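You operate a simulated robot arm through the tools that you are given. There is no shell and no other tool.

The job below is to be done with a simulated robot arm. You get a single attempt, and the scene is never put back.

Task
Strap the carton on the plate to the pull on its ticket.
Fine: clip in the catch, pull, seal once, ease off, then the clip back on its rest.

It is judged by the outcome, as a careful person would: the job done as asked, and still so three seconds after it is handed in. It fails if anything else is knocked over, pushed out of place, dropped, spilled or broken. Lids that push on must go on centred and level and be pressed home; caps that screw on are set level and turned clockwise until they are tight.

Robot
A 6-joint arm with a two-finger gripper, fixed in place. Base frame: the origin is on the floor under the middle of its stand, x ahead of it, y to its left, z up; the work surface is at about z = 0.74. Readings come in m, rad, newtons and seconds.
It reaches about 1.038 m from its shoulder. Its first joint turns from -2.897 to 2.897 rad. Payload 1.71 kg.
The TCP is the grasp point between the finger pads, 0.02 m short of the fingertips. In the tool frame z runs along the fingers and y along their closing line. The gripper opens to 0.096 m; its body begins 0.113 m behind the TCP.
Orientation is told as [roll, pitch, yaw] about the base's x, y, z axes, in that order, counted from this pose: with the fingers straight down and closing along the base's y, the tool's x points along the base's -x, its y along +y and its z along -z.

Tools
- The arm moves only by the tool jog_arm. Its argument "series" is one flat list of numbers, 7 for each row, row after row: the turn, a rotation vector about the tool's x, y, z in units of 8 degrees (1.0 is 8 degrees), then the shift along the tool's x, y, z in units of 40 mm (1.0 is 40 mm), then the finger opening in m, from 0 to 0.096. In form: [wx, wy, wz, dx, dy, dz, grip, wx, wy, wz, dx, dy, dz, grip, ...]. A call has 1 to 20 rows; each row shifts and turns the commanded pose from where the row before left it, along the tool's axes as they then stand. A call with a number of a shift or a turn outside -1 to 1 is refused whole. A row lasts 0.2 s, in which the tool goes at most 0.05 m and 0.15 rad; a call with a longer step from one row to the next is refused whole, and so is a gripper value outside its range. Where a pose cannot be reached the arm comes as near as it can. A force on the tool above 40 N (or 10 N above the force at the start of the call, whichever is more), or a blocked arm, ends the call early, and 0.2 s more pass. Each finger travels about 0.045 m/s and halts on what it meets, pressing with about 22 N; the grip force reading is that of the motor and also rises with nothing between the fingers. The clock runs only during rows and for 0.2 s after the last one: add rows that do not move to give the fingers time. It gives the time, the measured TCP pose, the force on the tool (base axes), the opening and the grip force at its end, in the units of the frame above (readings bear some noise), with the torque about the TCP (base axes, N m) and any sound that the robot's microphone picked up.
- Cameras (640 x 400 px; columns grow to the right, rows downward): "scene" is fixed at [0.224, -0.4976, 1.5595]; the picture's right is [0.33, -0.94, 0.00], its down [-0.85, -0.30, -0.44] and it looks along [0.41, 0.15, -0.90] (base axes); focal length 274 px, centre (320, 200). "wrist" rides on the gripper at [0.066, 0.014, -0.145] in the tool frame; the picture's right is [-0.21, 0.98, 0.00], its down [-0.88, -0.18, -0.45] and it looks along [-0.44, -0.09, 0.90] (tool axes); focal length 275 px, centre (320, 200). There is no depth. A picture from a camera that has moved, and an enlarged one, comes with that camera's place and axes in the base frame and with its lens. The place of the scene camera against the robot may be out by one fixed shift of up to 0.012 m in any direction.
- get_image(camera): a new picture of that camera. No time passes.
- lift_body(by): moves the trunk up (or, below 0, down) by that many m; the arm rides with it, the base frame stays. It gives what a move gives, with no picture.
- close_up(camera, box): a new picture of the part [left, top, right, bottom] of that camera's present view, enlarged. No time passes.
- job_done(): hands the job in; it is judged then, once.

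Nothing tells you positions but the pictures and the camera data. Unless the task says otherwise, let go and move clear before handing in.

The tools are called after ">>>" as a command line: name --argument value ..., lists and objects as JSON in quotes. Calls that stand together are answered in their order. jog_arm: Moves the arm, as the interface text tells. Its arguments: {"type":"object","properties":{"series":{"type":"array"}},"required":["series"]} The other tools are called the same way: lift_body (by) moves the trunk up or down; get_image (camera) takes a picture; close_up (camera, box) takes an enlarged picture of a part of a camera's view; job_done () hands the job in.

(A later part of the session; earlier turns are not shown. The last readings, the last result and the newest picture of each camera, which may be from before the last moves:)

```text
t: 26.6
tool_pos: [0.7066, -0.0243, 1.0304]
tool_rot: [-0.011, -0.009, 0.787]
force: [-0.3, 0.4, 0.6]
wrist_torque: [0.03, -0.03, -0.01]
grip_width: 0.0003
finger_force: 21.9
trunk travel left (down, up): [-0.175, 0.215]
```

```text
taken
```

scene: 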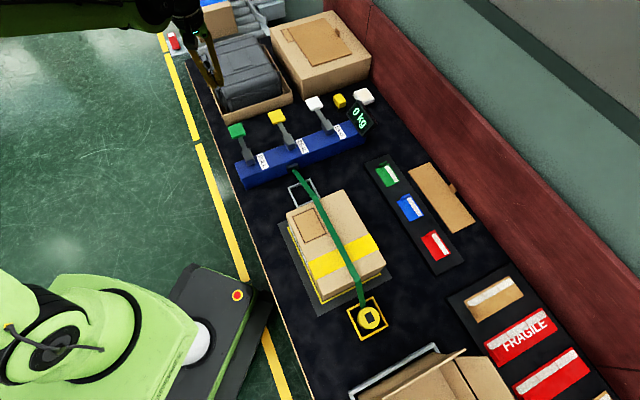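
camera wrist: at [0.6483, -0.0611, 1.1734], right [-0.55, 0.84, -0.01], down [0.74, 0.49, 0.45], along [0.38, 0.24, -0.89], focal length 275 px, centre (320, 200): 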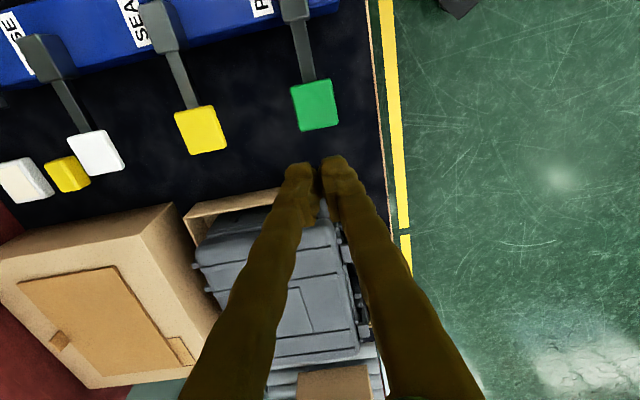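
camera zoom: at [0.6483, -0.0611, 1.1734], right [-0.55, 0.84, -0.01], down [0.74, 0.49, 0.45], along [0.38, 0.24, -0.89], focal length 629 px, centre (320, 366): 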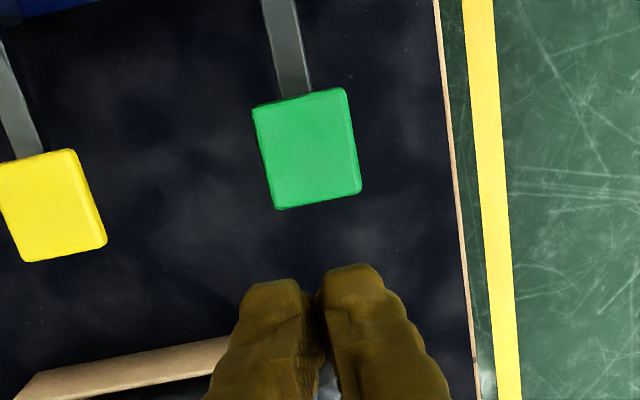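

I now triangulate the lever paddles at z ≈ 0.838: green (PULL) ≈ [0.691, -0.044], yellow (SEAL) ≈ [0.791, -0.142], white (EASE) ≈ [0.892, -0.244]. I'll come down with closed fingers to just above the green paddle.

>>> jog_arm --series '[0, 0, 0, 0.3, -0.03, 0, 0, 0, 0, 0, 0.31, -0.04, 0, 0, 0, 0, 0, 0, 0, 0.8, 0, 0, 0, 0, 0, 0, 0.8, 0, 0, 0, 0, 0, 0, 0.8, 0, 0, 0, 0, 0, 0, 0.8, 0, 0, 0, 0, 0, 0, 0.4, 0, 0, 0, 0, 0, 0, 0, 0]'

>>> get_image --camera "wrist"

>>> close_up --camera "scene" --box '[180, 40, 400, 200]'

```text
t: 28.4
tool_pos: [0.6914, -0.0448, 0.8861]
tool_rot: [-0.01, -0.008, 0.788]
force: [1.0, -0.8, -0.2]
wrist_torque: [0.01, 0.0, 0.03]
grip_width: 0.0001
finger_force: 22.1
trunk travel left (down, up): [-0.175, 0.215]
```

```text
taken
camera wrist: at [0.6348, -0.0805, 1.0299], right [-0.55, 0.84, -0.01], down [0.74, 0.49, 0.45], along [0.38, 0.24, -0.89], focal length 275 px, centre (320, 200)
```

wrist: 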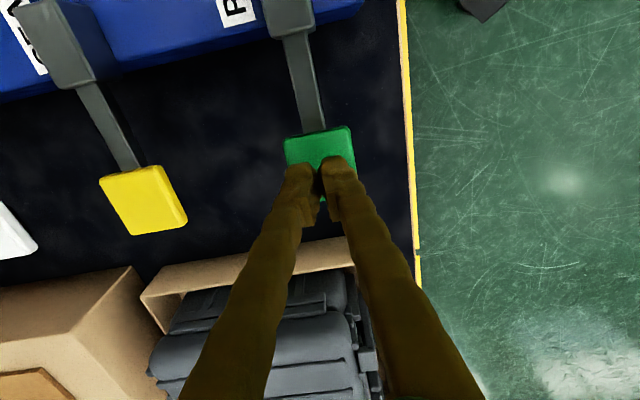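

```text
2.50 times, centred on (290, 120) of scene
camera zoom: at [0.224, -0.4976, 1.5595], right [0.33, -0.94, 0.0], down [-0.85, -0.3, -0.44], along [0.41, 0.15, -0.9], focal length 684 px, centre (395, 400)
```

zoom: 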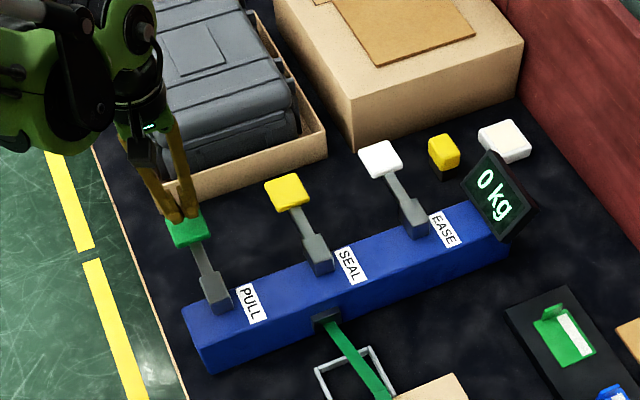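

Fingertips are above the green paddle and the readout (0 kg) is visible in the scene view. I'll lower until light contact, then press in small steps while watching the readout.

>>> jog_arm --series '[0, 0, 0, 0, 0, 0.3, 0, 0, 0, 0, 0, 0, 0.3, 0, 0, 0, 0, 0, 0, 0.1, 0]'

>>> close_up --camera "scene" --box '[220, 80, 400, 200]'

```text
t: 29.2
tool_pos: [0.6939, -0.0435, 0.8594]
tool_rot: [-0.01, -0.009, 0.787]
force: [0.6, 0.5, 2.5]
wrist_torque: [-0.03, 0.0, 0.0]
grip_width: 0.0
finger_force: 29.1
trunk travel left (down, up): [-0.175, 0.215]
```

```text
3.33 times, centred on (310, 140) of scene
camera zoom: at [0.224, -0.4976, 1.5595], right [0.33, -0.94, 0.0], down [-0.85, -0.3, -0.44], along [0.41, 0.15, -0.9], focal length 912 px, centre (353, 400)
```

zoom: 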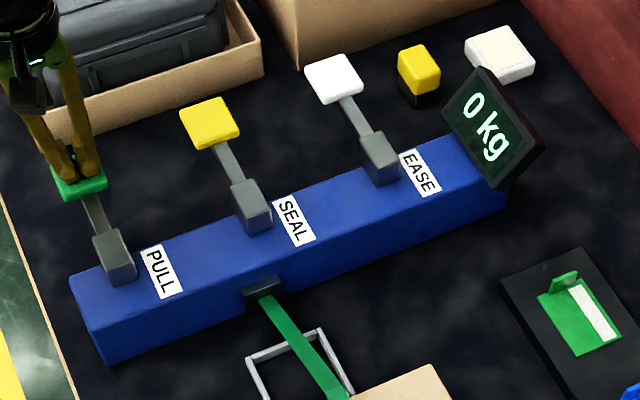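

Light contact (2.5 N) at TCP z = 0.859; readout still 0 kg. I'll press about 4 mm at a time.

>>> jog_arm --series '[0, 0, 0, 0, 0, 0.1, 0]'

>>> close_up --camera "scene" --box '[220, 80, 400, 200]'

```text
t: 29.6
tool_pos: [0.6938, -0.045, 0.8542]
tool_rot: [-0.01, -0.009, 0.787]
force: [0.5, 0.8, 2.4]
wrist_torque: [0.01, 0.0, 0.02]
grip_width: 0.0003
finger_force: 29.9
trunk travel left (down, up): [-0.175, 0.215]
```

```text
3.33 times, centred on (310, 140) of scene
camera zoom: at [0.224, -0.4976, 1.5595], right [0.33, -0.94, 0.0], down [-0.85, -0.3, -0.44], along [0.41, 0.15, -0.9], focal length 912 px, centre (353, 400)
```

zoom: 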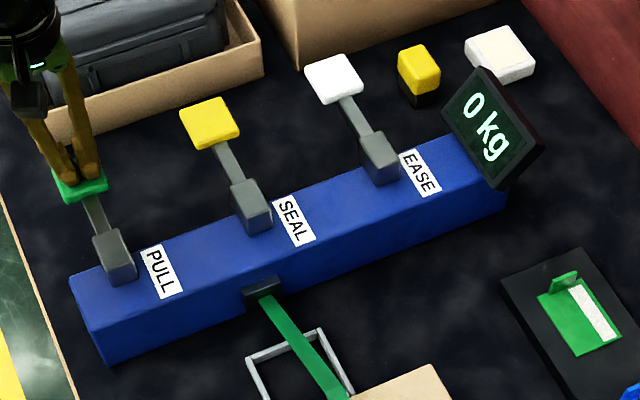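

Still 0 kg with light force; continuing in 4 mm steps.

>>> jog_arm --series '[0, 0, 0, 0, 0, 0.1, 0]'

>>> close_up --camera "scene" --box '[220, 80, 400, 200]'

```text
t: 30.0
tool_pos: [0.6936, -0.0445, 0.8507]
tool_rot: [-0.01, -0.009, 0.788]
force: [0.5, 2.2, 2.7]
wrist_torque: [0.01, 0.02, -0.04]
grip_width: 0.0063
finger_force: 29.0
trunk travel left (down, up): [-0.175, 0.215]
```

```text
3.33 times, centred on (310, 140) of scene
camera zoom: at [0.224, -0.4976, 1.5595], right [0.33, -0.94, 0.0], down [-0.85, -0.3, -0.44], along [0.41, 0.15, -0.9], focal length 912 px, centre (353, 400)
```

zoom: 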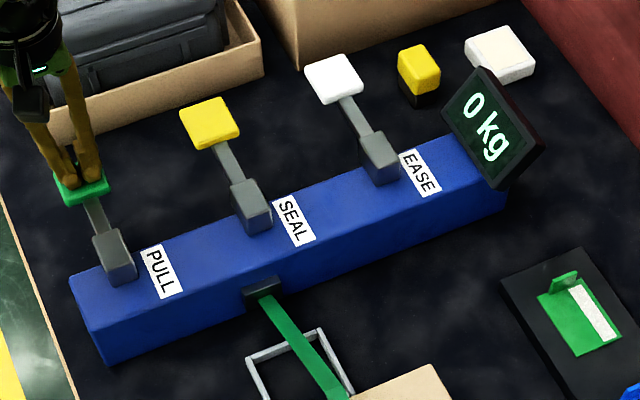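

>>> jog_arm --series '[0, 0, 0, 0, 0, 0.12, 0]'

>>> close_up --camera "scene" --box '[220, 80, 400, 200]'

>>> close_up --camera "wrist" --box '[240, 80, 400, 240]'

```text
t: 30.4
tool_pos: [0.6924, -0.0446, 0.8457]
tool_rot: [-0.012, -0.009, 0.789]
force: [0.8, 2.7, 4.1]
wrist_torque: [0.07, 0.02, 0.0]
grip_width: 0.0061
finger_force: 29.5
trunk travel left (down, up): [-0.175, 0.215]
```

```text
3.33 times, centred on (310, 140) of scene
camera zoom: at [0.224, -0.4976, 1.5595], right [0.33, -0.94, 0.0], down [-0.85, -0.3, -0.44], along [0.41, 0.15, -0.9], focal length 912 px, centre (353, 400)
```

zoom: 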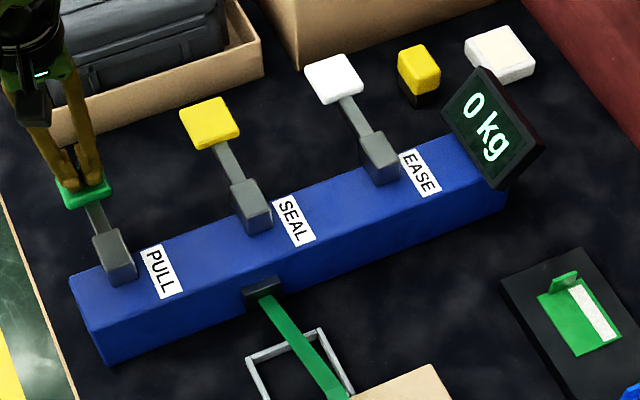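

```text
2.50 times, centred on (320, 160) of wrist
camera zoom: at [0.6348, -0.0812, 0.9898], right [-0.55, 0.84, -0.01], down [0.74, 0.49, 0.45], along [0.38, 0.24, -0.89], focal length 688 px, centre (320, 300)
```

zoom: 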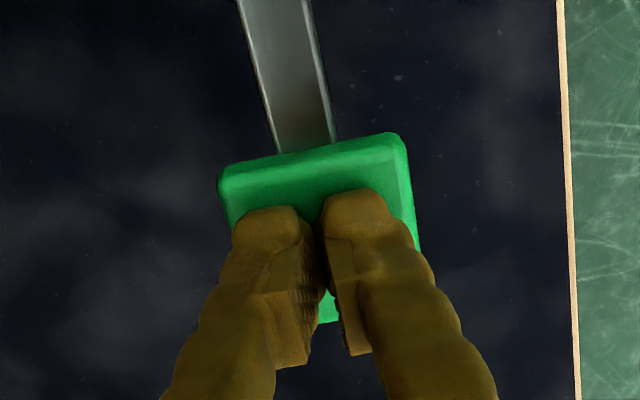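

The lever is moving down under light force, still 0 kg. I'll continue.

>>> jog_arm --series '[0, 0, 0, 0, 0, 0.12, 0]'

>>> close_up --camera "scene" --box '[220, 80, 400, 200]'

```text
t: 30.8
tool_pos: [0.6924, -0.0439, 0.8407]
tool_rot: [-0.01, -0.008, 0.788]
force: [0.3, -1.0, 4.7]
wrist_torque: [-0.05, 0.02, -0.01]
grip_width: 0.006
finger_force: 29.5
trunk travel left (down, up): [-0.175, 0.215]
```

```text
3.33 times, centred on (310, 140) of scene
camera zoom: at [0.224, -0.4976, 1.5595], right [0.33, -0.94, 0.0], down [-0.85, -0.3, -0.44], along [0.41, 0.15, -0.9], focal length 912 px, centre (353, 400)
```

zoom: 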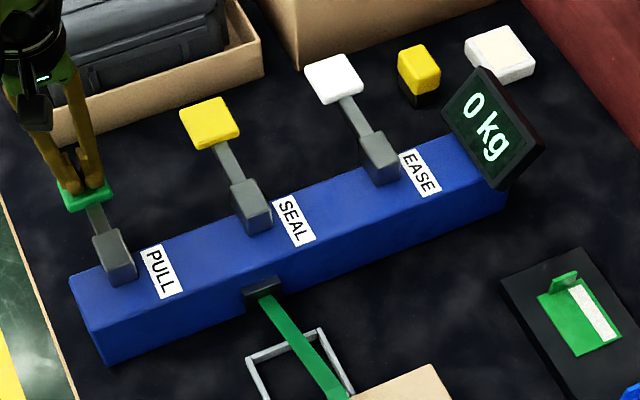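

>>> jog_arm --series '[0, 0, 0, 0, 0, 0.12, 0]'

>>> close_up --camera "scene" --box '[220, 80, 400, 200]'

```text
t: 31.2
tool_pos: [0.694, -0.0451, 0.8356]
tool_rot: [-0.011, -0.009, 0.788]
force: [1.2, -0.7, 5.2]
wrist_torque: [0.0, 0.04, 0.01]
grip_width: 0.006
finger_force: 29.8
trunk travel left (down, up): [-0.175, 0.215]
```

```text
3.33 times, centred on (310, 140) of scene
camera zoom: at [0.224, -0.4976, 1.5595], right [0.33, -0.94, 0.0], down [-0.85, -0.3, -0.44], along [0.41, 0.15, -0.9], focal length 912 px, centre (353, 400)
```

zoom: 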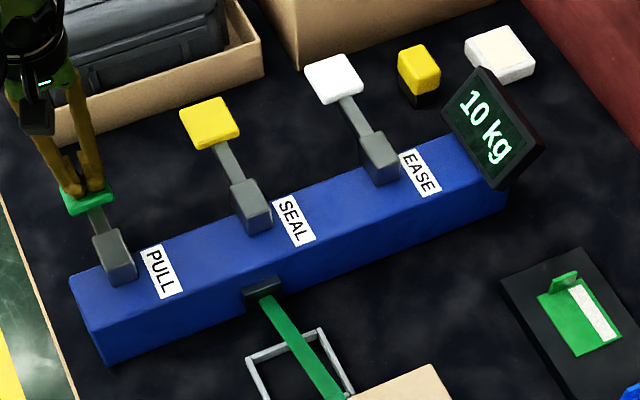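

The readout jumped to 10 kg at this depth. I'll let the lever come back up now and see whether the reading holds (one stroke = 10 kg).

>>> jog_arm --series '[0, 0, 0, 0, 0, -0.4, 0, 0, 0, 0, 0, 0, -0.5, 0]'

>>> close_up --camera "scene" --box '[220, 80, 400, 200]'

```text
t: 31.8
tool_pos: [0.6937, -0.0438, 0.8714]
tool_rot: [-0.011, -0.01, 0.787]
force: [0.9, 0.0, -0.6]
wrist_torque: [-0.01, -0.02, -0.03]
grip_width: 0.0005
finger_force: 29.1
trunk travel left (down, up): [-0.175, 0.215]
```

```text
3.33 times, centred on (310, 140) of scene
camera zoom: at [0.224, -0.4976, 1.5595], right [0.33, -0.94, 0.0], down [-0.85, -0.3, -0.44], along [0.41, 0.15, -0.9], focal length 912 px, centre (353, 400)
```

zoom: 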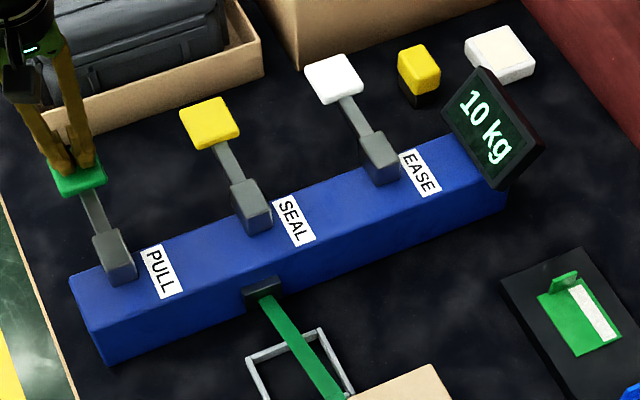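

The reading holds at 10 kg with the lever back up, so each stroke adds 10 kg. I'll make the second stroke, slowing near the trip point.

>>> jog_arm --series '[0, 0, 0, 0, 0, 0.3, 0, 0, 0, 0, 0, 0, 0.3, 0, 0, 0, 0, 0, 0, 0.18, 0]'

>>> close_up --camera "scene" --box '[220, 80, 400, 200]'

```text
t: 32.6
tool_pos: [0.6943, -0.0457, 0.8406]
tool_rot: [-0.011, -0.009, 0.787]
force: [1.0, 0.8, 5.6]
wrist_torque: [-0.02, 0.03, 0.03]
grip_width: 0.0061
finger_force: 29.4
trunk travel left (down, up): [-0.175, 0.215]
```

```text
3.33 times, centred on (310, 140) of scene
camera zoom: at [0.224, -0.4976, 1.5595], right [0.33, -0.94, 0.0], down [-0.85, -0.3, -0.44], along [0.41, 0.15, -0.9], focal length 912 px, centre (353, 400)
```

zoom: 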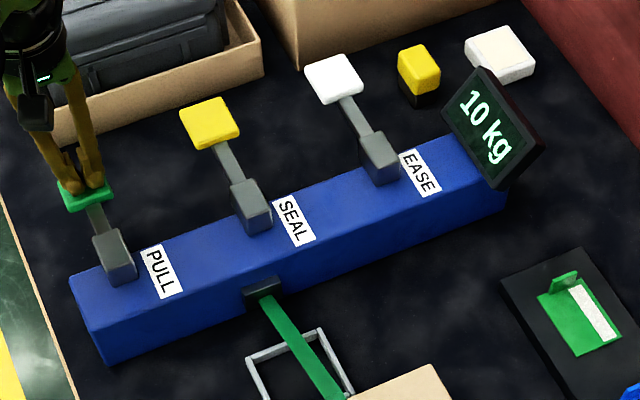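

Just above the trip point; one more small step.

>>> jog_arm --series '[0, 0, 0, 0, 0, 0.12, 0]'

>>> close_up --camera "scene" --box '[220, 80, 400, 200]'

```text
t: 33.0
tool_pos: [0.6936, -0.045, 0.8355]
tool_rot: [-0.01, -0.01, 0.788]
force: [0.9, -0.6, 4.1]
wrist_torque: [-0.06, -0.01, 0.04]
grip_width: 0.0058
finger_force: 29.3
trunk travel left (down, up): [-0.175, 0.215]
```

```text
3.33 times, centred on (310, 140) of scene
camera zoom: at [0.224, -0.4976, 1.5595], right [0.33, -0.94, 0.0], down [-0.85, -0.3, -0.44], along [0.41, 0.15, -0.9], focal length 912 px, centre (353, 400)
```

zoom: 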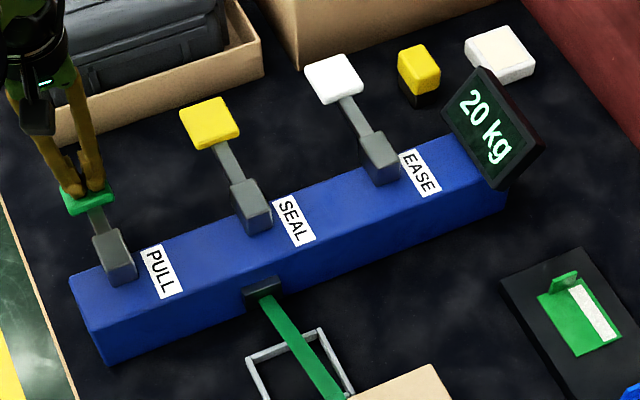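

20 kg reached, matching the ticket. I'll lift off the pull lever, check the reading, and shift over to the yellow SEAL paddle.

>>> jog_arm --series '[0, 0, 0, 0, 0, -0.4, 0, 0, 0, 0, 0, 0, -0.8, 0, 0, 0, 0, 0, 0, -0.9, 0, 0, 0, 0, 0, -0.7, 0, 0, 0, 0, 0, 0, -0.9, 0, 0, 0, 0, 0, 0, -0.9, 0, 0, 0, 0, 0, 0, -0.98, 0, 0, 0, 0, 0, 0, 0, 0, 0]'

>>> get_image --camera "wrist"

>>> close_up --camera "scene" --box '[220, 80, 400, 200]'

```text
t: 34.8
tool_pos: [0.7906, -0.1424, 0.9218]
tool_rot: [-0.009, -0.009, 0.787]
force: [-0.6, 0.3, 0.2]
wrist_torque: [0.03, 0.02, -0.02]
grip_width: 0.0
finger_force: 29.7
trunk travel left (down, up): [-0.175, 0.215]
```

```text
taken
camera wrist: at [0.733, -0.1791, 1.0658], right [-0.55, 0.84, -0.01], down [0.74, 0.49, 0.45], along [0.38, 0.24, -0.89], focal length 275 px, centre (320, 200)
```

wrist: 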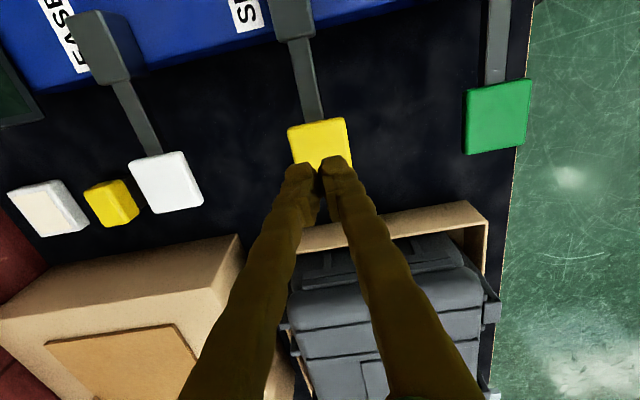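

```text
3.33 times, centred on (310, 140) of scene
camera zoom: at [0.224, -0.4976, 1.5595], right [0.33, -0.94, 0.0], down [-0.85, -0.3, -0.44], along [0.41, 0.15, -0.9], focal length 912 px, centre (353, 400)
```

zoom: 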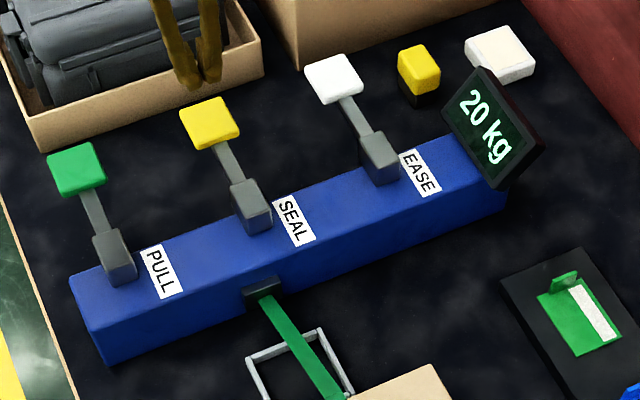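

The 20 kg holds and the gripper is over the yellow SEAL paddle. I'll make one single seal stroke, slowly, to the same depth.

>>> jog_arm --series '[0, 0, 0, 0, 0, 0.5, 0, 0, 0, 0, 0, 0, 0.5, 0, 0, 0, 0, 0, 0, 0.4, 0, 0, 0, 0, 0, 0, 0.3, 0, 0, 0, 0, 0, 0, 0.2, 0]'

>>> close_up --camera "scene" --box '[220, 80, 400, 200]'

>>> close_up --camera "scene" --box '[260, 160, 420, 345]'

```text
t: 36.0
tool_pos: [0.7911, -0.1425, 0.8472]
tool_rot: [-0.01, -0.011, 0.788]
force: [1.6, 0.4, 4.0]
wrist_torque: [0.03, -0.01, 0.01]
grip_width: 0.0061
finger_force: 29.2
trunk travel left (down, up): [-0.175, 0.215]
```

```text
3.33 times, centred on (310, 140) of scene
camera zoom: at [0.224, -0.4976, 1.5595], right [0.33, -0.94, 0.0], down [-0.85, -0.3, -0.44], along [0.41, 0.15, -0.9], focal length 912 px, centre (353, 400)
```

zoom: 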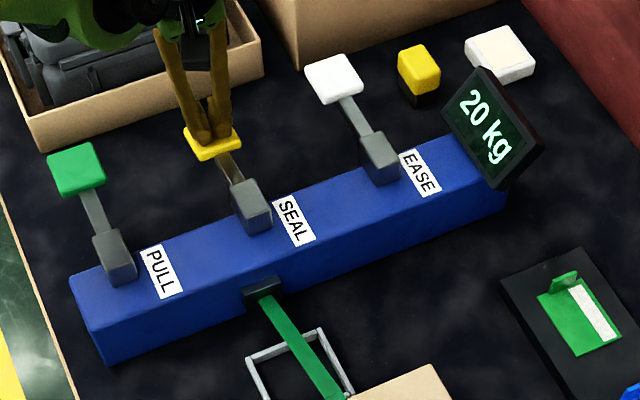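

```text
2.16 times, centred on (340, 252) of scene
camera zoom: at [0.224, -0.4976, 1.5595], right [0.33, -0.94, 0.0], down [-0.85, -0.3, -0.44], along [0.41, 0.15, -0.9], focal length 592 px, centre (277, 86)
```

zoom: 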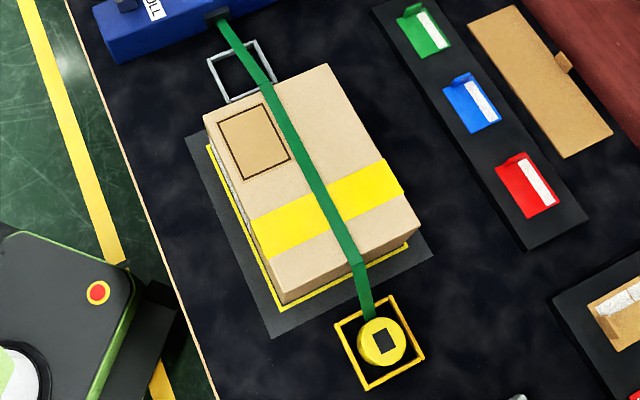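

Everything is in order: 20 kg, clip in the catch, strap taut. I'll take the seal lever the rest of the way down.

>>> jog_arm --series '[0, 0, 0, 0, 0, 0.12, 0, 0, 0, 0, 0, 0, 0.12, 0, 0, 0, 0, 0, 0, 0.1, 0]'

>>> close_up --camera "scene" --box '[220, 80, 400, 200]'

>>> close_up --camera "scene" --box '[260, 160, 420, 345]'

```text
t: 36.8
tool_pos: [0.7918, -0.1433, 0.8323]
tool_rot: [-0.013, -0.009, 0.787]
force: [0.7, 0.1, 4.5]
wrist_torque: [-0.08, 0.04, 0.0]
grip_width: 0.0063
finger_force: 29.4
trunk travel left (down, up): [-0.175, 0.215]
```

```text
3.33 times, centred on (310, 140) of scene
camera zoom: at [0.224, -0.4976, 1.5595], right [0.33, -0.94, 0.0], down [-0.85, -0.3, -0.44], along [0.41, 0.15, -0.9], focal length 912 px, centre (353, 400)
```

zoom: 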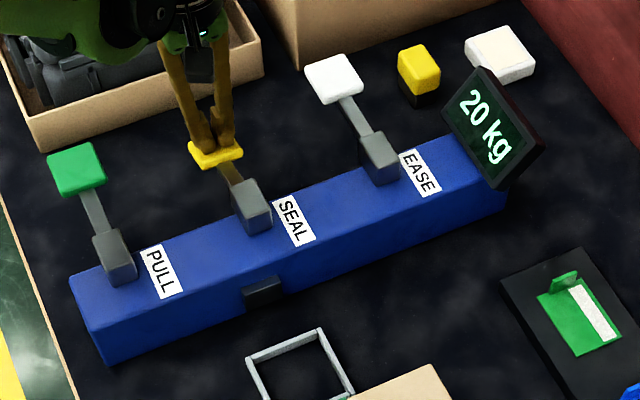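

```text
2.16 times, centred on (340, 252) of scene
camera zoom: at [0.224, -0.4976, 1.5595], right [0.33, -0.94, 0.0], down [-0.85, -0.3, -0.44], along [0.41, 0.15, -0.9], focal length 592 px, centre (277, 86)
```

zoom: 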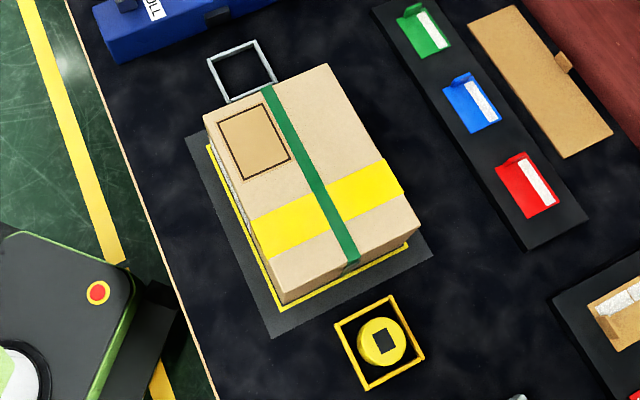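

The seal fired: the strap is now sealed round the carton and parted from the clip. I'll lift off without pressing again and move over to the white EASE paddle.

>>> jog_arm --series '[0, 0, 0, 0, 0, -0.5, 0, 0, 0, 0, 0, 0, -0.8, 0, 0, 0, 0, 0, 0, -0.9, 0, 0, 0, 0, 0, -0.7, 0, 0, 0, 0, 0, 0, -0.9, 0, 0, 0, 0, 0, 0, -0.9, 0, 0, 0, 0, 0, 0, -1, 0, 0, 0, 0, 0, 0, 0, 0, 0]'

>>> get_image --camera "wrist"

>>> close_up --camera "scene" --box '[220, 80, 400, 200]'

```text
t: 38.6
tool_pos: [0.8903, -0.2405, 0.9211]
tool_rot: [-0.009, -0.011, 0.787]
force: [0.2, -0.2, 0.0]
wrist_torque: [0.01, 0.02, 0.0]
grip_width: 0.0
finger_force: 29.3
trunk travel left (down, up): [-0.175, 0.215]
```

```text
taken
camera wrist: at [0.8324, -0.2772, 1.0663], right [-0.55, 0.84, -0.01], down [0.74, 0.49, 0.45], along [0.38, 0.24, -0.89], focal length 275 px, centre (320, 200)
```

wrist: 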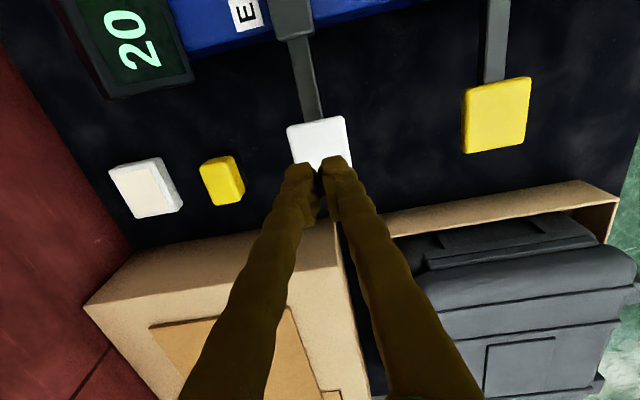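

```text
3.33 times, centred on (310, 140) of scene
camera zoom: at [0.224, -0.4976, 1.5595], right [0.33, -0.94, 0.0], down [-0.85, -0.3, -0.44], along [0.41, 0.15, -0.9], focal length 912 px, centre (353, 400)
```

zoom: 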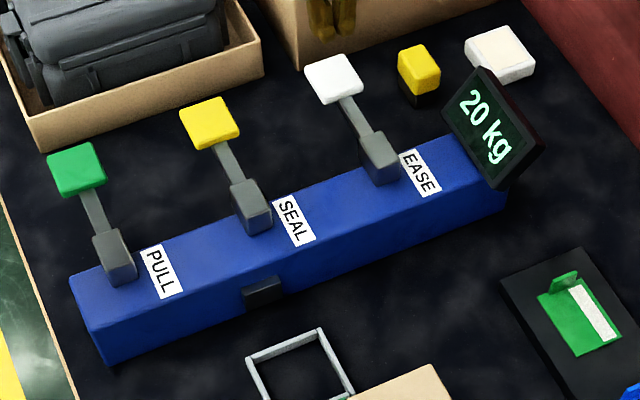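

Aligned over the white EASE paddle, readout still 20 kg. I'll press it down the same way.

>>> jog_arm --series '[0, 0, 0, 0, 0, 0.5, 0, 0, 0, 0, 0, 0, 0.5, 0, 0, 0, 0, 0, 0, 0.4, 0, 0, 0, 0, 0, 0, 0.3, 0, 0, 0, 0, 0, 0, 0.2, 0, 0, 0, 0, 0, 0, 0.12, 0, 0, 0, 0, 0, 0, 0.12, 0, 0, 0, 0, 0, 0, 0.1, 0]'

>>> close_up --camera "scene" --box '[220, 80, 400, 200]'

```text
t: 40.4
tool_pos: [0.889, -0.2414, 0.8322]
tool_rot: [-0.01, -0.008, 0.788]
force: [0.2, -0.4, 4.9]
wrist_torque: [-0.04, 0.07, 0.0]
grip_width: 0.006
finger_force: 30.1
trunk travel left (down, up): [-0.175, 0.215]
```

```text
3.33 times, centred on (310, 140) of scene
camera zoom: at [0.224, -0.4976, 1.5595], right [0.33, -0.94, 0.0], down [-0.85, -0.3, -0.44], along [0.41, 0.15, -0.9], focal length 912 px, centre (353, 400)
```

zoom: 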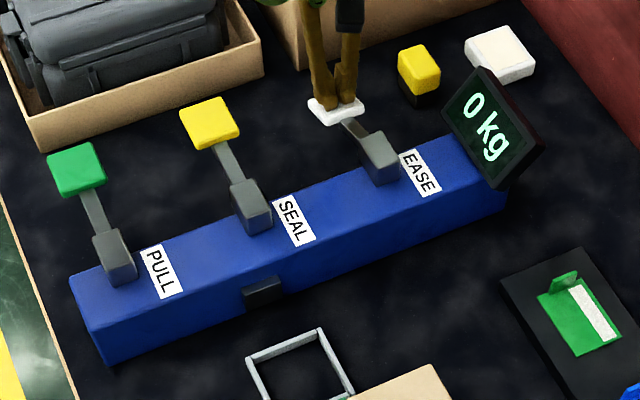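

The readout is back to 0 kg. I'll lift off, rise to a safe height, and travel back toward the clip in the catch.

>>> jog_arm --series '[0, 0, 0, 0, 0, -0.5, 0, 0, 0, 0, 0, 0, -0.8, 0, 0, 0, 0, 0, 0, -0.9, 0, 0, 0, 0, 0, 0, -1, 0, 0, 0, 0, 0, 0, -1, 0, 0, 0, 0, 0, 0, -0.8, 0, 0, 0, 0, 0, 0, 0, 0]'

>>> close_up --camera "scene" --box '[220, 80, 400, 200]'

>>> jog_arm --series '[0, 0, 0, 0.951, 0.222, 0, 0.02, 0, 0, 0, 0.951, 0.222, 0, 0.04, 0, 0, 0, 0.951, 0.222, 0, 0.06, 0, 0, 0, 0.951, 0.222, 0, 0.08, 0, 0, 0, 0.951, 0.222, 0, 0.092, 0, 0, 0, 0.951, 0.222, 0, 0.092, 0, 0, 0, 0.951, 0.222, 0, 0.092, 0, 0, 0, 0.951, 0.222, 0, 0.092, 0, 0, 0, 0.951, 0.222, 0, 0.092, 0, 0, 0, 0.951, 0.222, 0, 0.092, 0, 0, 0, 0.951, 0.222, 0, 0.092, 0, 0, 0, 0.951, 0.222, 0, 0.092, 0, 0, 0, 0.951, 0.222, 0, 0.092, 0, 0, 0, 0.951, 0.222, 0, 0.092, 0, 0, 0, 0.951, 0.222, 0, 0.092, 0, 0, 0, 0.951, 0.222, 0, 0.092, 0, 0, 0, 0.951, 0.222, 0, 0.092, 0, 0, 0, 0.951, 0.222, 0, 0.092, 0, 0, 0, 0, 0, 0, 0.092]'

>>> get_image --camera "wrist"

>>> get_image --camera "scene"

```text
t: 42.0
tool_pos: [0.8852, -0.2402, 1.0328]
tool_rot: [-0.01, -0.009, 0.787]
force: [-0.6, 0.5, -0.3]
wrist_torque: [-0.02, 0.01, -0.01]
grip_width: 0.0002
finger_force: 29.2
trunk travel left (down, up): [-0.175, 0.215]
```

```text
3.33 times, centred on (310, 140) of scene
camera zoom: at [0.224, -0.4976, 1.5595], right [0.33, -0.94, 0.0], down [-0.85, -0.3, -0.44], along [0.41, 0.15, -0.9], focal length 912 px, centre (353, 400)
```

zoom: 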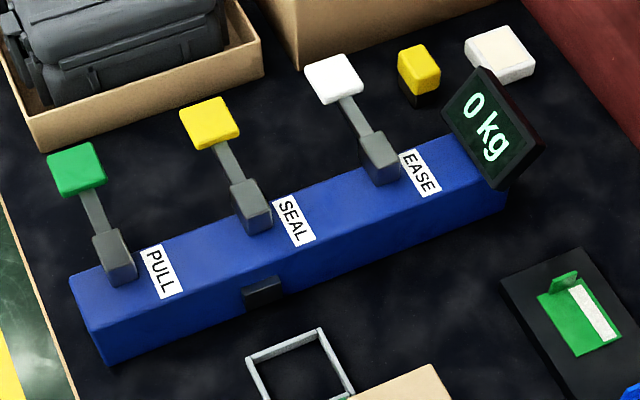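

```text
t: 46.0
tool_pos: [0.2904, -0.6135, 1.024]
tool_rot: [-0.01, -0.008, 0.787]
force: [0.2, 0.1, 0.1]
wrist_torque: [0.03, -0.01, 0.03]
grip_width: 0.092
finger_force: 0.0
trunk travel left (down, up): [-0.175, 0.215]
```

```text
taken
camera wrist: at [0.2321, -0.6501, 1.1689], right [-0.55, 0.84, -0.01], down [0.74, 0.49, 0.45], along [0.38, 0.24, -0.89], focal length 275 px, centre (320, 200)
```

wrist: 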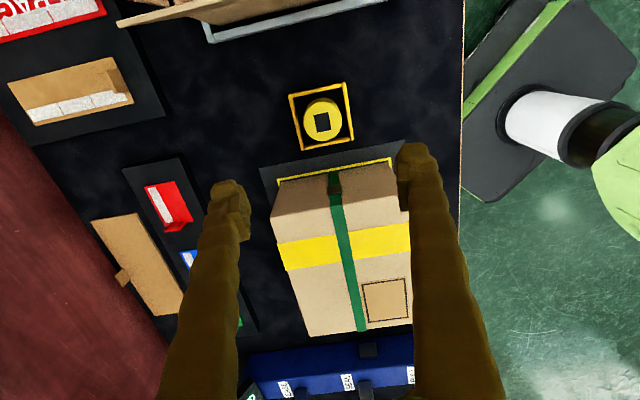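

```text
taken
```

scene: 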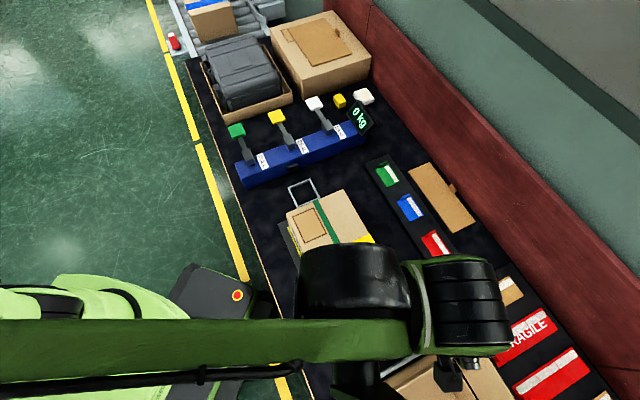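

The strap is sealed around the carton and the clip stands loose in the catch. I'll enlarge to check the clip's place before descending.

>>> close_up --camera "wrist" --box '[270, 70, 370, 160]'

```text
4.44 times, centred on (320, 115) of wrist
camera zoom: at [0.2321, -0.6501, 1.1689], right [-0.55, 0.84, -0.01], down [0.74, 0.49, 0.45], along [0.38, 0.24, -0.89], focal length 1224 px, centre (320, 578)
```

zoom: 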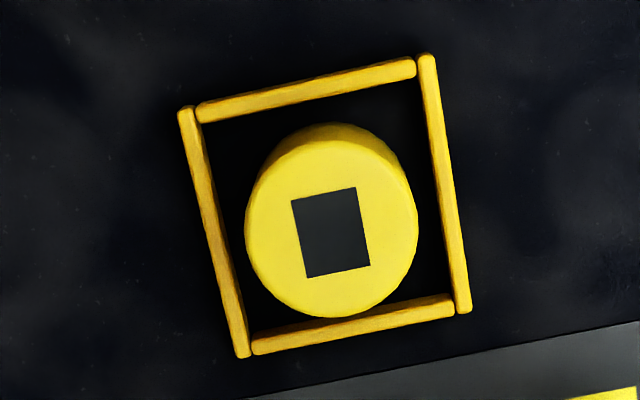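

The clip hasn't moved. Descending over it, pausing to check alignment.

>>> jog_arm --series '[0, 0, 0, 0, 0.05, 0.9, 0.094, 0, 0, 0, 0, 0, 1, 0.094, 0, 0, 0, 0, 0, 1, 0.094, 0, 0, 0, 0, 0, 0.9, 0.094, 0, 0, 0, 0, 0, 0.6, 0.094, 0, 0, 0, 0, 0, 0, 0.094]'

>>> get_image --camera "wrist"

```text
t: 47.4
tool_pos: [0.2916, -0.6114, 0.8475]
tool_rot: [-0.009, -0.008, 0.787]
force: [0.2, 0.4, -0.4]
wrist_torque: [0.05, 0.02, 0.01]
grip_width: 0.0939
finger_force: 0.0
trunk travel left (down, up): [-0.175, 0.215]
```

```text
taken
camera wrist: at [0.2345, -0.6469, 0.9916], right [-0.55, 0.84, -0.01], down [0.74, 0.49, 0.45], along [0.38, 0.24, -0.89], focal length 275 px, centre (320, 200)
```

wrist: 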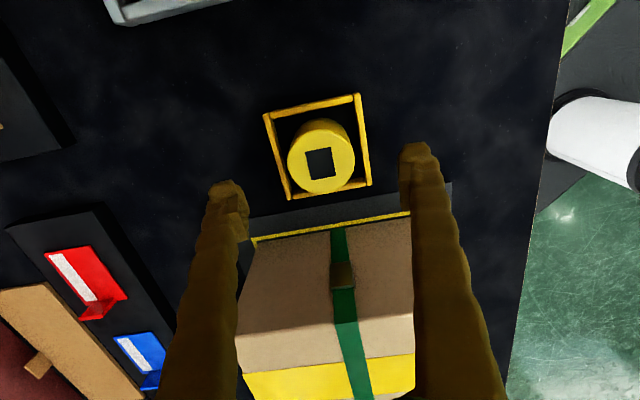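

Aligned. Descend the remaining 6 cm and grip.

>>> jog_arm --series '[0, 0, 0, 0, -0.02, 0.5, 0.094, 0, 0, 0, 0, 0, 0.5, 0.094, 0, 0, 0, 0, 0, 0.4, 0.094, 0, 0, 0, 0, 0, 0.14, 0.094, 0, 0, 0, 0, 0, 0, 0.094]'

>>> get_image --camera "wrist"

```text
t: 48.6
tool_pos: [0.2945, -0.6134, 0.7871]
tool_rot: [-0.011, -0.008, 0.787]
force: [0.0, 0.2, 0.2]
wrist_torque: [0.03, 0.0, -0.03]
grip_width: 0.0939
finger_force: 0.0
trunk travel left (down, up): [-0.175, 0.215]
```

```text
taken
camera wrist: at [0.2364, -0.6482, 0.931], right [-0.55, 0.84, -0.01], down [0.74, 0.49, 0.45], along [0.38, 0.24, -0.89], focal length 275 px, centre (320, 200)
```

wrist: 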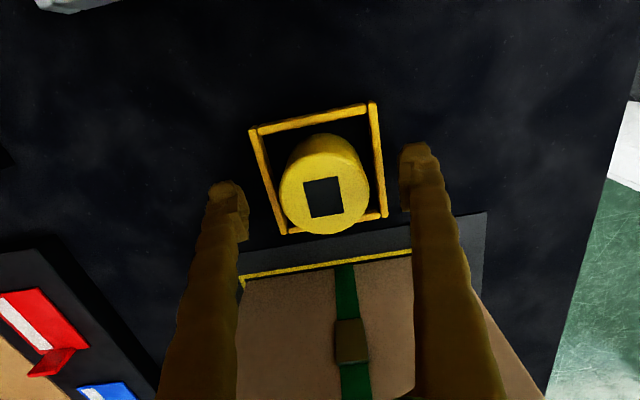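

>>> jog_arm --series '[0, 0, 0, 0.05, 0.03, 0, 0.094, 0, 0, 0, 0, 0, 0, 0.06, 0, 0, 0, 0, 0, 0, 0.04, 0, 0, 0, 0, 0, 0, 0.03, 0, 0, 0, 0, 0, 0, 0.03, 0, 0, 0, 0, 0, 0, 0.03, 0, 0, 0, 0, 0, 0, 0.03]'

>>> get_image --camera "wrist"

```text
t: 50.2
tool_pos: [0.2922, -0.6133, 0.7869]
tool_rot: [-0.012, -0.009, 0.788]
force: [-1.1, -1.1, 1.6]
wrist_torque: [0.01, -0.01, -0.01]
grip_width: 0.0532
finger_force: 22.2
trunk travel left (down, up): [-0.175, 0.215]
```

```text
taken
camera wrist: at [0.2342, -0.6496, 0.9311], right [-0.55, 0.84, -0.01], down [0.74, 0.49, 0.45], along [0.38, 0.24, -0.89], focal length 275 px, centre (320, 200)
```

wrist: 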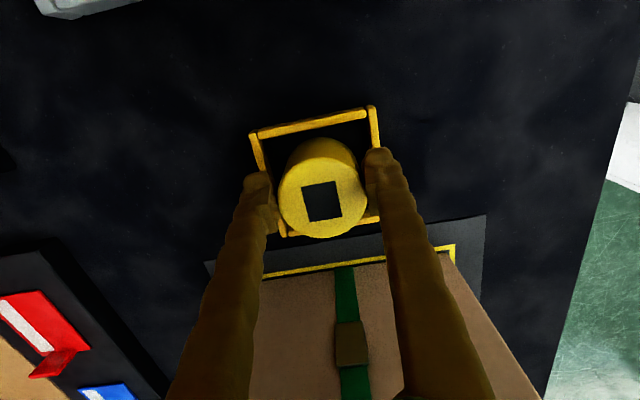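

Gripped again. Lift straight up and carry it back over the carton toward its grey rest.

>>> jog_arm --series '[0, 0, 0, 0, 0, -0.4, 0.03, 0, 0, 0, 0, 0, -0.7, 0.03, 0, 0, 0, 0, 0, -0.9, 0.03, 0, 0, 0, 0, 0, -1, 0.03, 0, 0, 0, 0, 0, -1, 0.03, 0, 0, 0, 0, 0, -1, 0.03, 0, 0, 0, 0, 0, 0, 0.03]'

>>> get_image --camera "wrist"

>>> jog_arm --series '[0, 0, 0, -0.6, 0, 0, 0.03, 0, 0, 0, -0.8, 0, 0, 0.03, 0, 0, 0, -0.8, 0, 0, 0.03, 0, 0, 0, -0.8, 0, 0, 0.03, 0, 0, 0, -0.8, 0, 0, 0.03, 0, 0, 0, -0.8, 0, 0, 0.03, 0, 0, 0, -0.8, 0, 0, 0.03, 0, 0, 0, -0.8, 0, 0, 0.03, 0, 0, 0, -0.8, 0, 0, 0.03, 0, 0, 0, -0.8, 0, 0, 0.03, 0, 0, 0, -0.8, 0, 0, 0.03, 0, 0, 0, -0.8, 0, 0, 0.03, 0, 0, 0, -0.8, 0, 0, 0.03, 0, 0, 0, 0, 0, 0, 0.03]'

>>> get_image --camera "wrist"

>>> get_image --camera "scene"

```text
t: 51.8
tool_pos: [0.2878, -0.613, 0.9897]
tool_rot: [-0.011, -0.009, 0.785]
force: [-0.7, 0.7, -1.2]
wrist_torque: [-0.01, 0.0, -0.01]
grip_width: 0.0531
finger_force: 22.0
trunk travel left (down, up): [-0.175, 0.215]
```

```text
taken
camera wrist: at [0.2298, -0.649, 1.1347], right [-0.55, 0.84, -0.01], down [0.74, 0.49, 0.45], along [0.38, 0.24, -0.89], focal length 275 px, centre (320, 200)
```

wrist: 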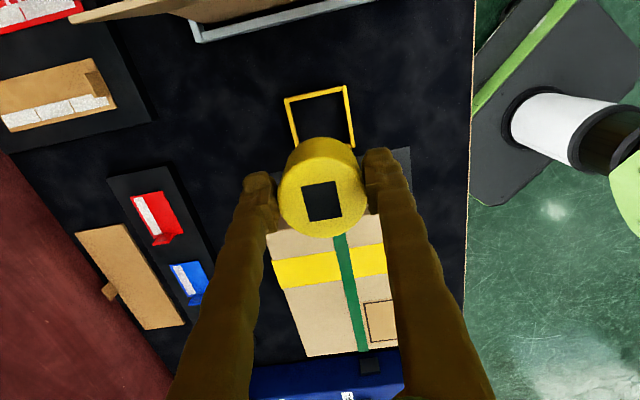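

```text
t: 54.8
tool_pos: [0.5804, -0.323, 0.9941]
tool_rot: [-0.011, -0.009, 0.787]
force: [-0.8, -0.1, -1.3]
wrist_torque: [0.0, 0.02, -0.01]
grip_width: 0.0532
finger_force: 22.3
trunk travel left (down, up): [-0.175, 0.215]
```

```text
taken
camera wrist: at [0.5237, -0.3597, 1.1372], right [-0.55, 0.84, -0.01], down [0.74, 0.49, 0.45], along [0.38, 0.24, -0.89], focal length 275 px, centre (320, 200)
```

wrist: 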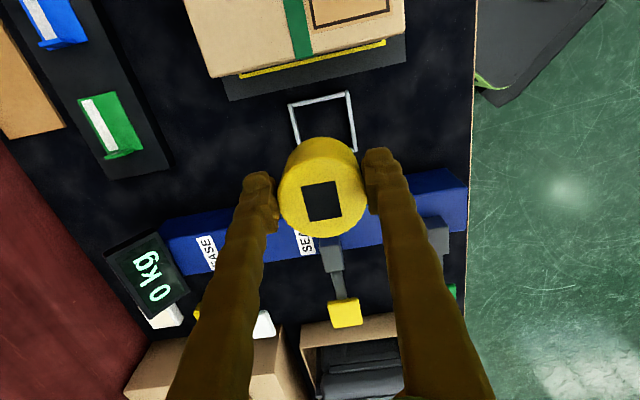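

```text
taken
```

scene: 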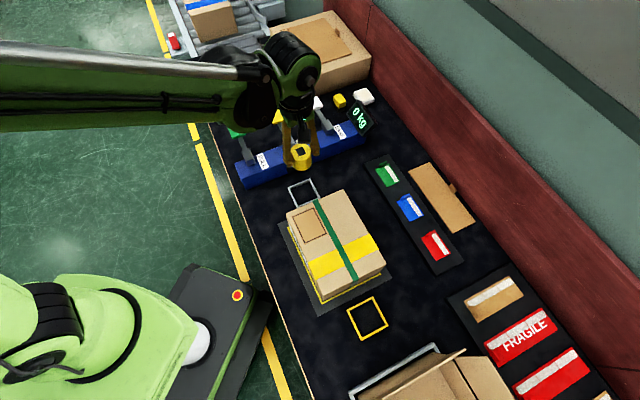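

The clip is nearly above its rest. I'll shift 7 mm, lower partway and compare with the frame.

>>> jog_arm --series '[0, 0, 0, -0.185, 0.02, 0.3, 0.03, 0, 0, 0, 0, 0, 0.7, 0.03, 0, 0, 0, 0, 0, 0.8, 0.03, 0, 0, 0, 0, 0, 0.8, 0.03, 0, 0, 0, 0, 0, 0.6, 0.03, 0, 0, 0, 0, 0, 0.2, 0.03, 0, 0, 0, 0, 0, 0, 0.03]'

>>> close_up --camera "wrist" --box '[240, 70, 400, 220]'

```text
t: 56.4
tool_pos: [0.5842, -0.319, 0.8538]
tool_rot: [-0.011, -0.009, 0.788]
force: [-0.1, 0.1, -1.1]
wrist_torque: [-0.01, -0.01, 0.0]
grip_width: 0.0531
finger_force: 22.1
trunk travel left (down, up): [-0.175, 0.215]
```

```text
2.67 times, centred on (320, 145) of wrist
camera zoom: at [0.5261, -0.3554, 0.9975], right [-0.55, 0.84, -0.01], down [0.74, 0.49, 0.45], along [0.38, 0.24, -0.89], focal length 734 px, centre (320, 347)
```

zoom: 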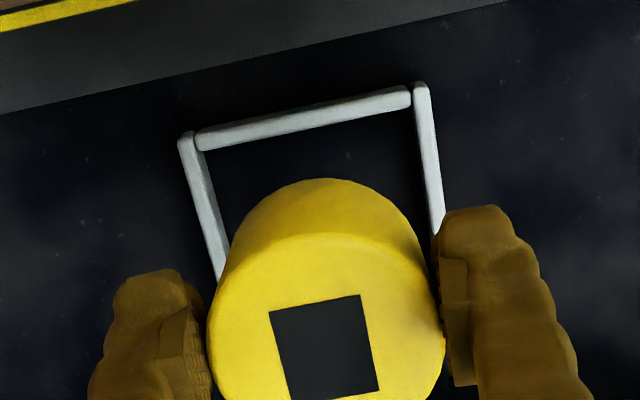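

I'll shift about 7 mm toward the machine and lower to just above the surface, then compare with the original picture of the clip in its rest.

>>> jog_arm --series '[0, 0, 0, -0.175, -0.02, 0, 0.03, 0, 0, 0, 0, 0, 0.4, 0.03, 0, 0, 0, 0, 0, 0.4, 0.03, 0, 0, 0, 0, 0, 0.4, 0.03, 0, 0, 0, 0, 0, 0.3, 0.03, 0, 0, 0, 0, 0, 0.06, 0.03, 0, 0, 0, 0, 0, 0, 0.03]'

>>> get_image --camera "wrist"

>>> close_up --camera "wrist" --box '[230, 90, 400, 260]'

```text
t: 58.0
tool_pos: [0.5915, -0.3136, 0.7917]
tool_rot: [-0.011, -0.008, 0.788]
force: [-0.7, 0.3, -1.0]
wrist_torque: [-0.01, 0.04, 0.01]
grip_width: 0.0528
finger_force: 22.1
trunk travel left (down, up): [-0.175, 0.215]
```

```text
taken
camera wrist: at [0.5328, -0.3508, 0.9367], right [-0.55, 0.84, -0.01], down [0.74, 0.49, 0.45], along [0.38, 0.24, -0.89], focal length 275 px, centre (320, 200)
```

wrist: 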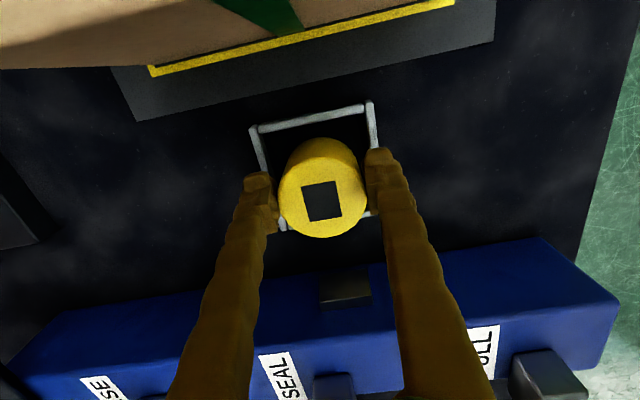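

```text
2.35 times, centred on (315, 175) of wrist
camera zoom: at [0.5328, -0.3508, 0.9367], right [-0.55, 0.84, -0.01], down [0.74, 0.49, 0.45], along [0.38, 0.24, -0.89], focal length 648 px, centre (332, 259)
```

zoom: 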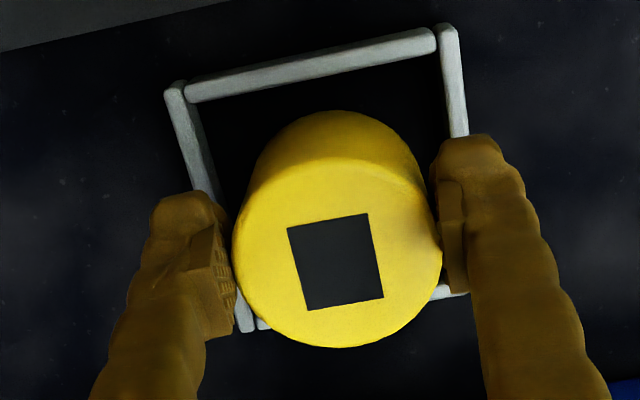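

It sits about 3 mm too near the machine side; I'll correct and lower the last 6 mm until contact.

>>> jog_arm --series '[0, 0, 0, 0.08, 0, 0, 0.03, 0, 0, 0, 0, 0, 0.06, 0.03, 0, 0, 0, 0, 0, 0.05, 0.03, 0, 0, 0, 0, 0, 0.05, 0.03, 0, 0, 0, 0, 0, 0, 0.03]'

>>> get_image --camera "wrist"

```text
t: 59.2
tool_pos: [0.589, -0.3151, 0.7857]
tool_rot: [-0.01, -0.009, 0.787]
force: [1.3, -5.6, 25.2]
wrist_torque: [0.01, -0.11, -0.07]
grip_width: 0.0529
finger_force: 21.8
trunk travel left (down, up): [-0.175, 0.215]
```

```text
taken
camera wrist: at [0.5307, -0.3522, 0.9307], right [-0.55, 0.84, -0.01], down [0.74, 0.49, 0.46], along [0.39, 0.24, -0.89], focal length 275 px, centre (320, 200)
```

wrist: 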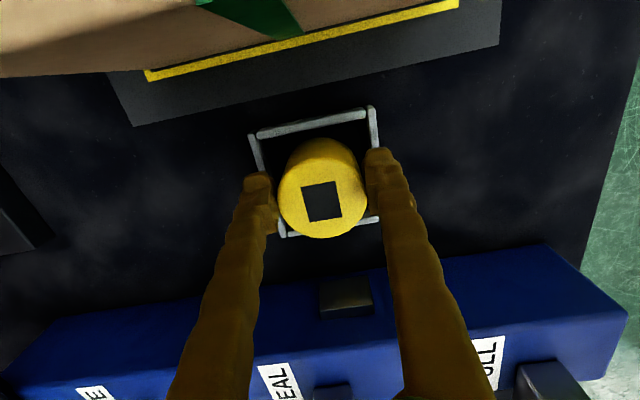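

The clip is firmly down at the original place and height (25 N contact). I'll relieve the pressure by about a millimetre and release.

>>> jog_arm --series '[0, 0, 0, 0, 0, -0.03, 0.03, 0, 0, 0, 0, 0, 0, 0.03, 0, 0, 0, 0, 0, 0, 0.06, 0, 0, 0, 0, 0, 0, 0.075, 0, 0, 0, 0, 0, 0, 0.09, 0, 0, 0, 0, 0, 0, 0.09, 0, 0, 0, 0, 0, 0, 0.09]'

>>> get_image --camera "wrist"

```text
t: 60.8
tool_pos: [0.5898, -0.3153, 0.7865]
tool_rot: [-0.011, -0.008, 0.787]
force: [-0.7, 0.6, -0.2]
wrist_torque: [0.0, -0.06, -0.01]
grip_width: 0.0899
finger_force: 0.1
trunk travel left (down, up): [-0.175, 0.215]
```

```text
taken
camera wrist: at [0.5312, -0.3518, 0.9308], right [-0.55, 0.84, -0.01], down [0.74, 0.49, 0.45], along [0.38, 0.24, -0.89], focal length 275 px, centre (320, 200)
```

wrist: 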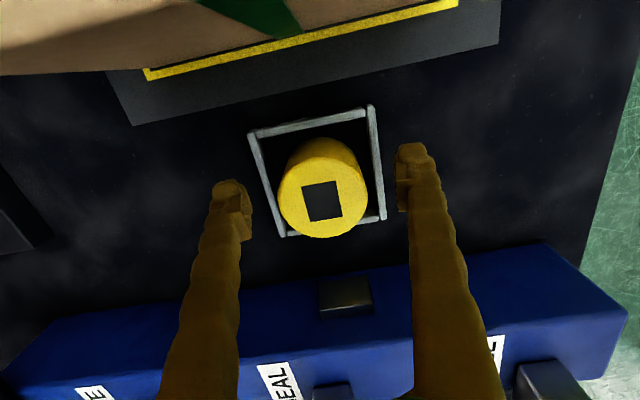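

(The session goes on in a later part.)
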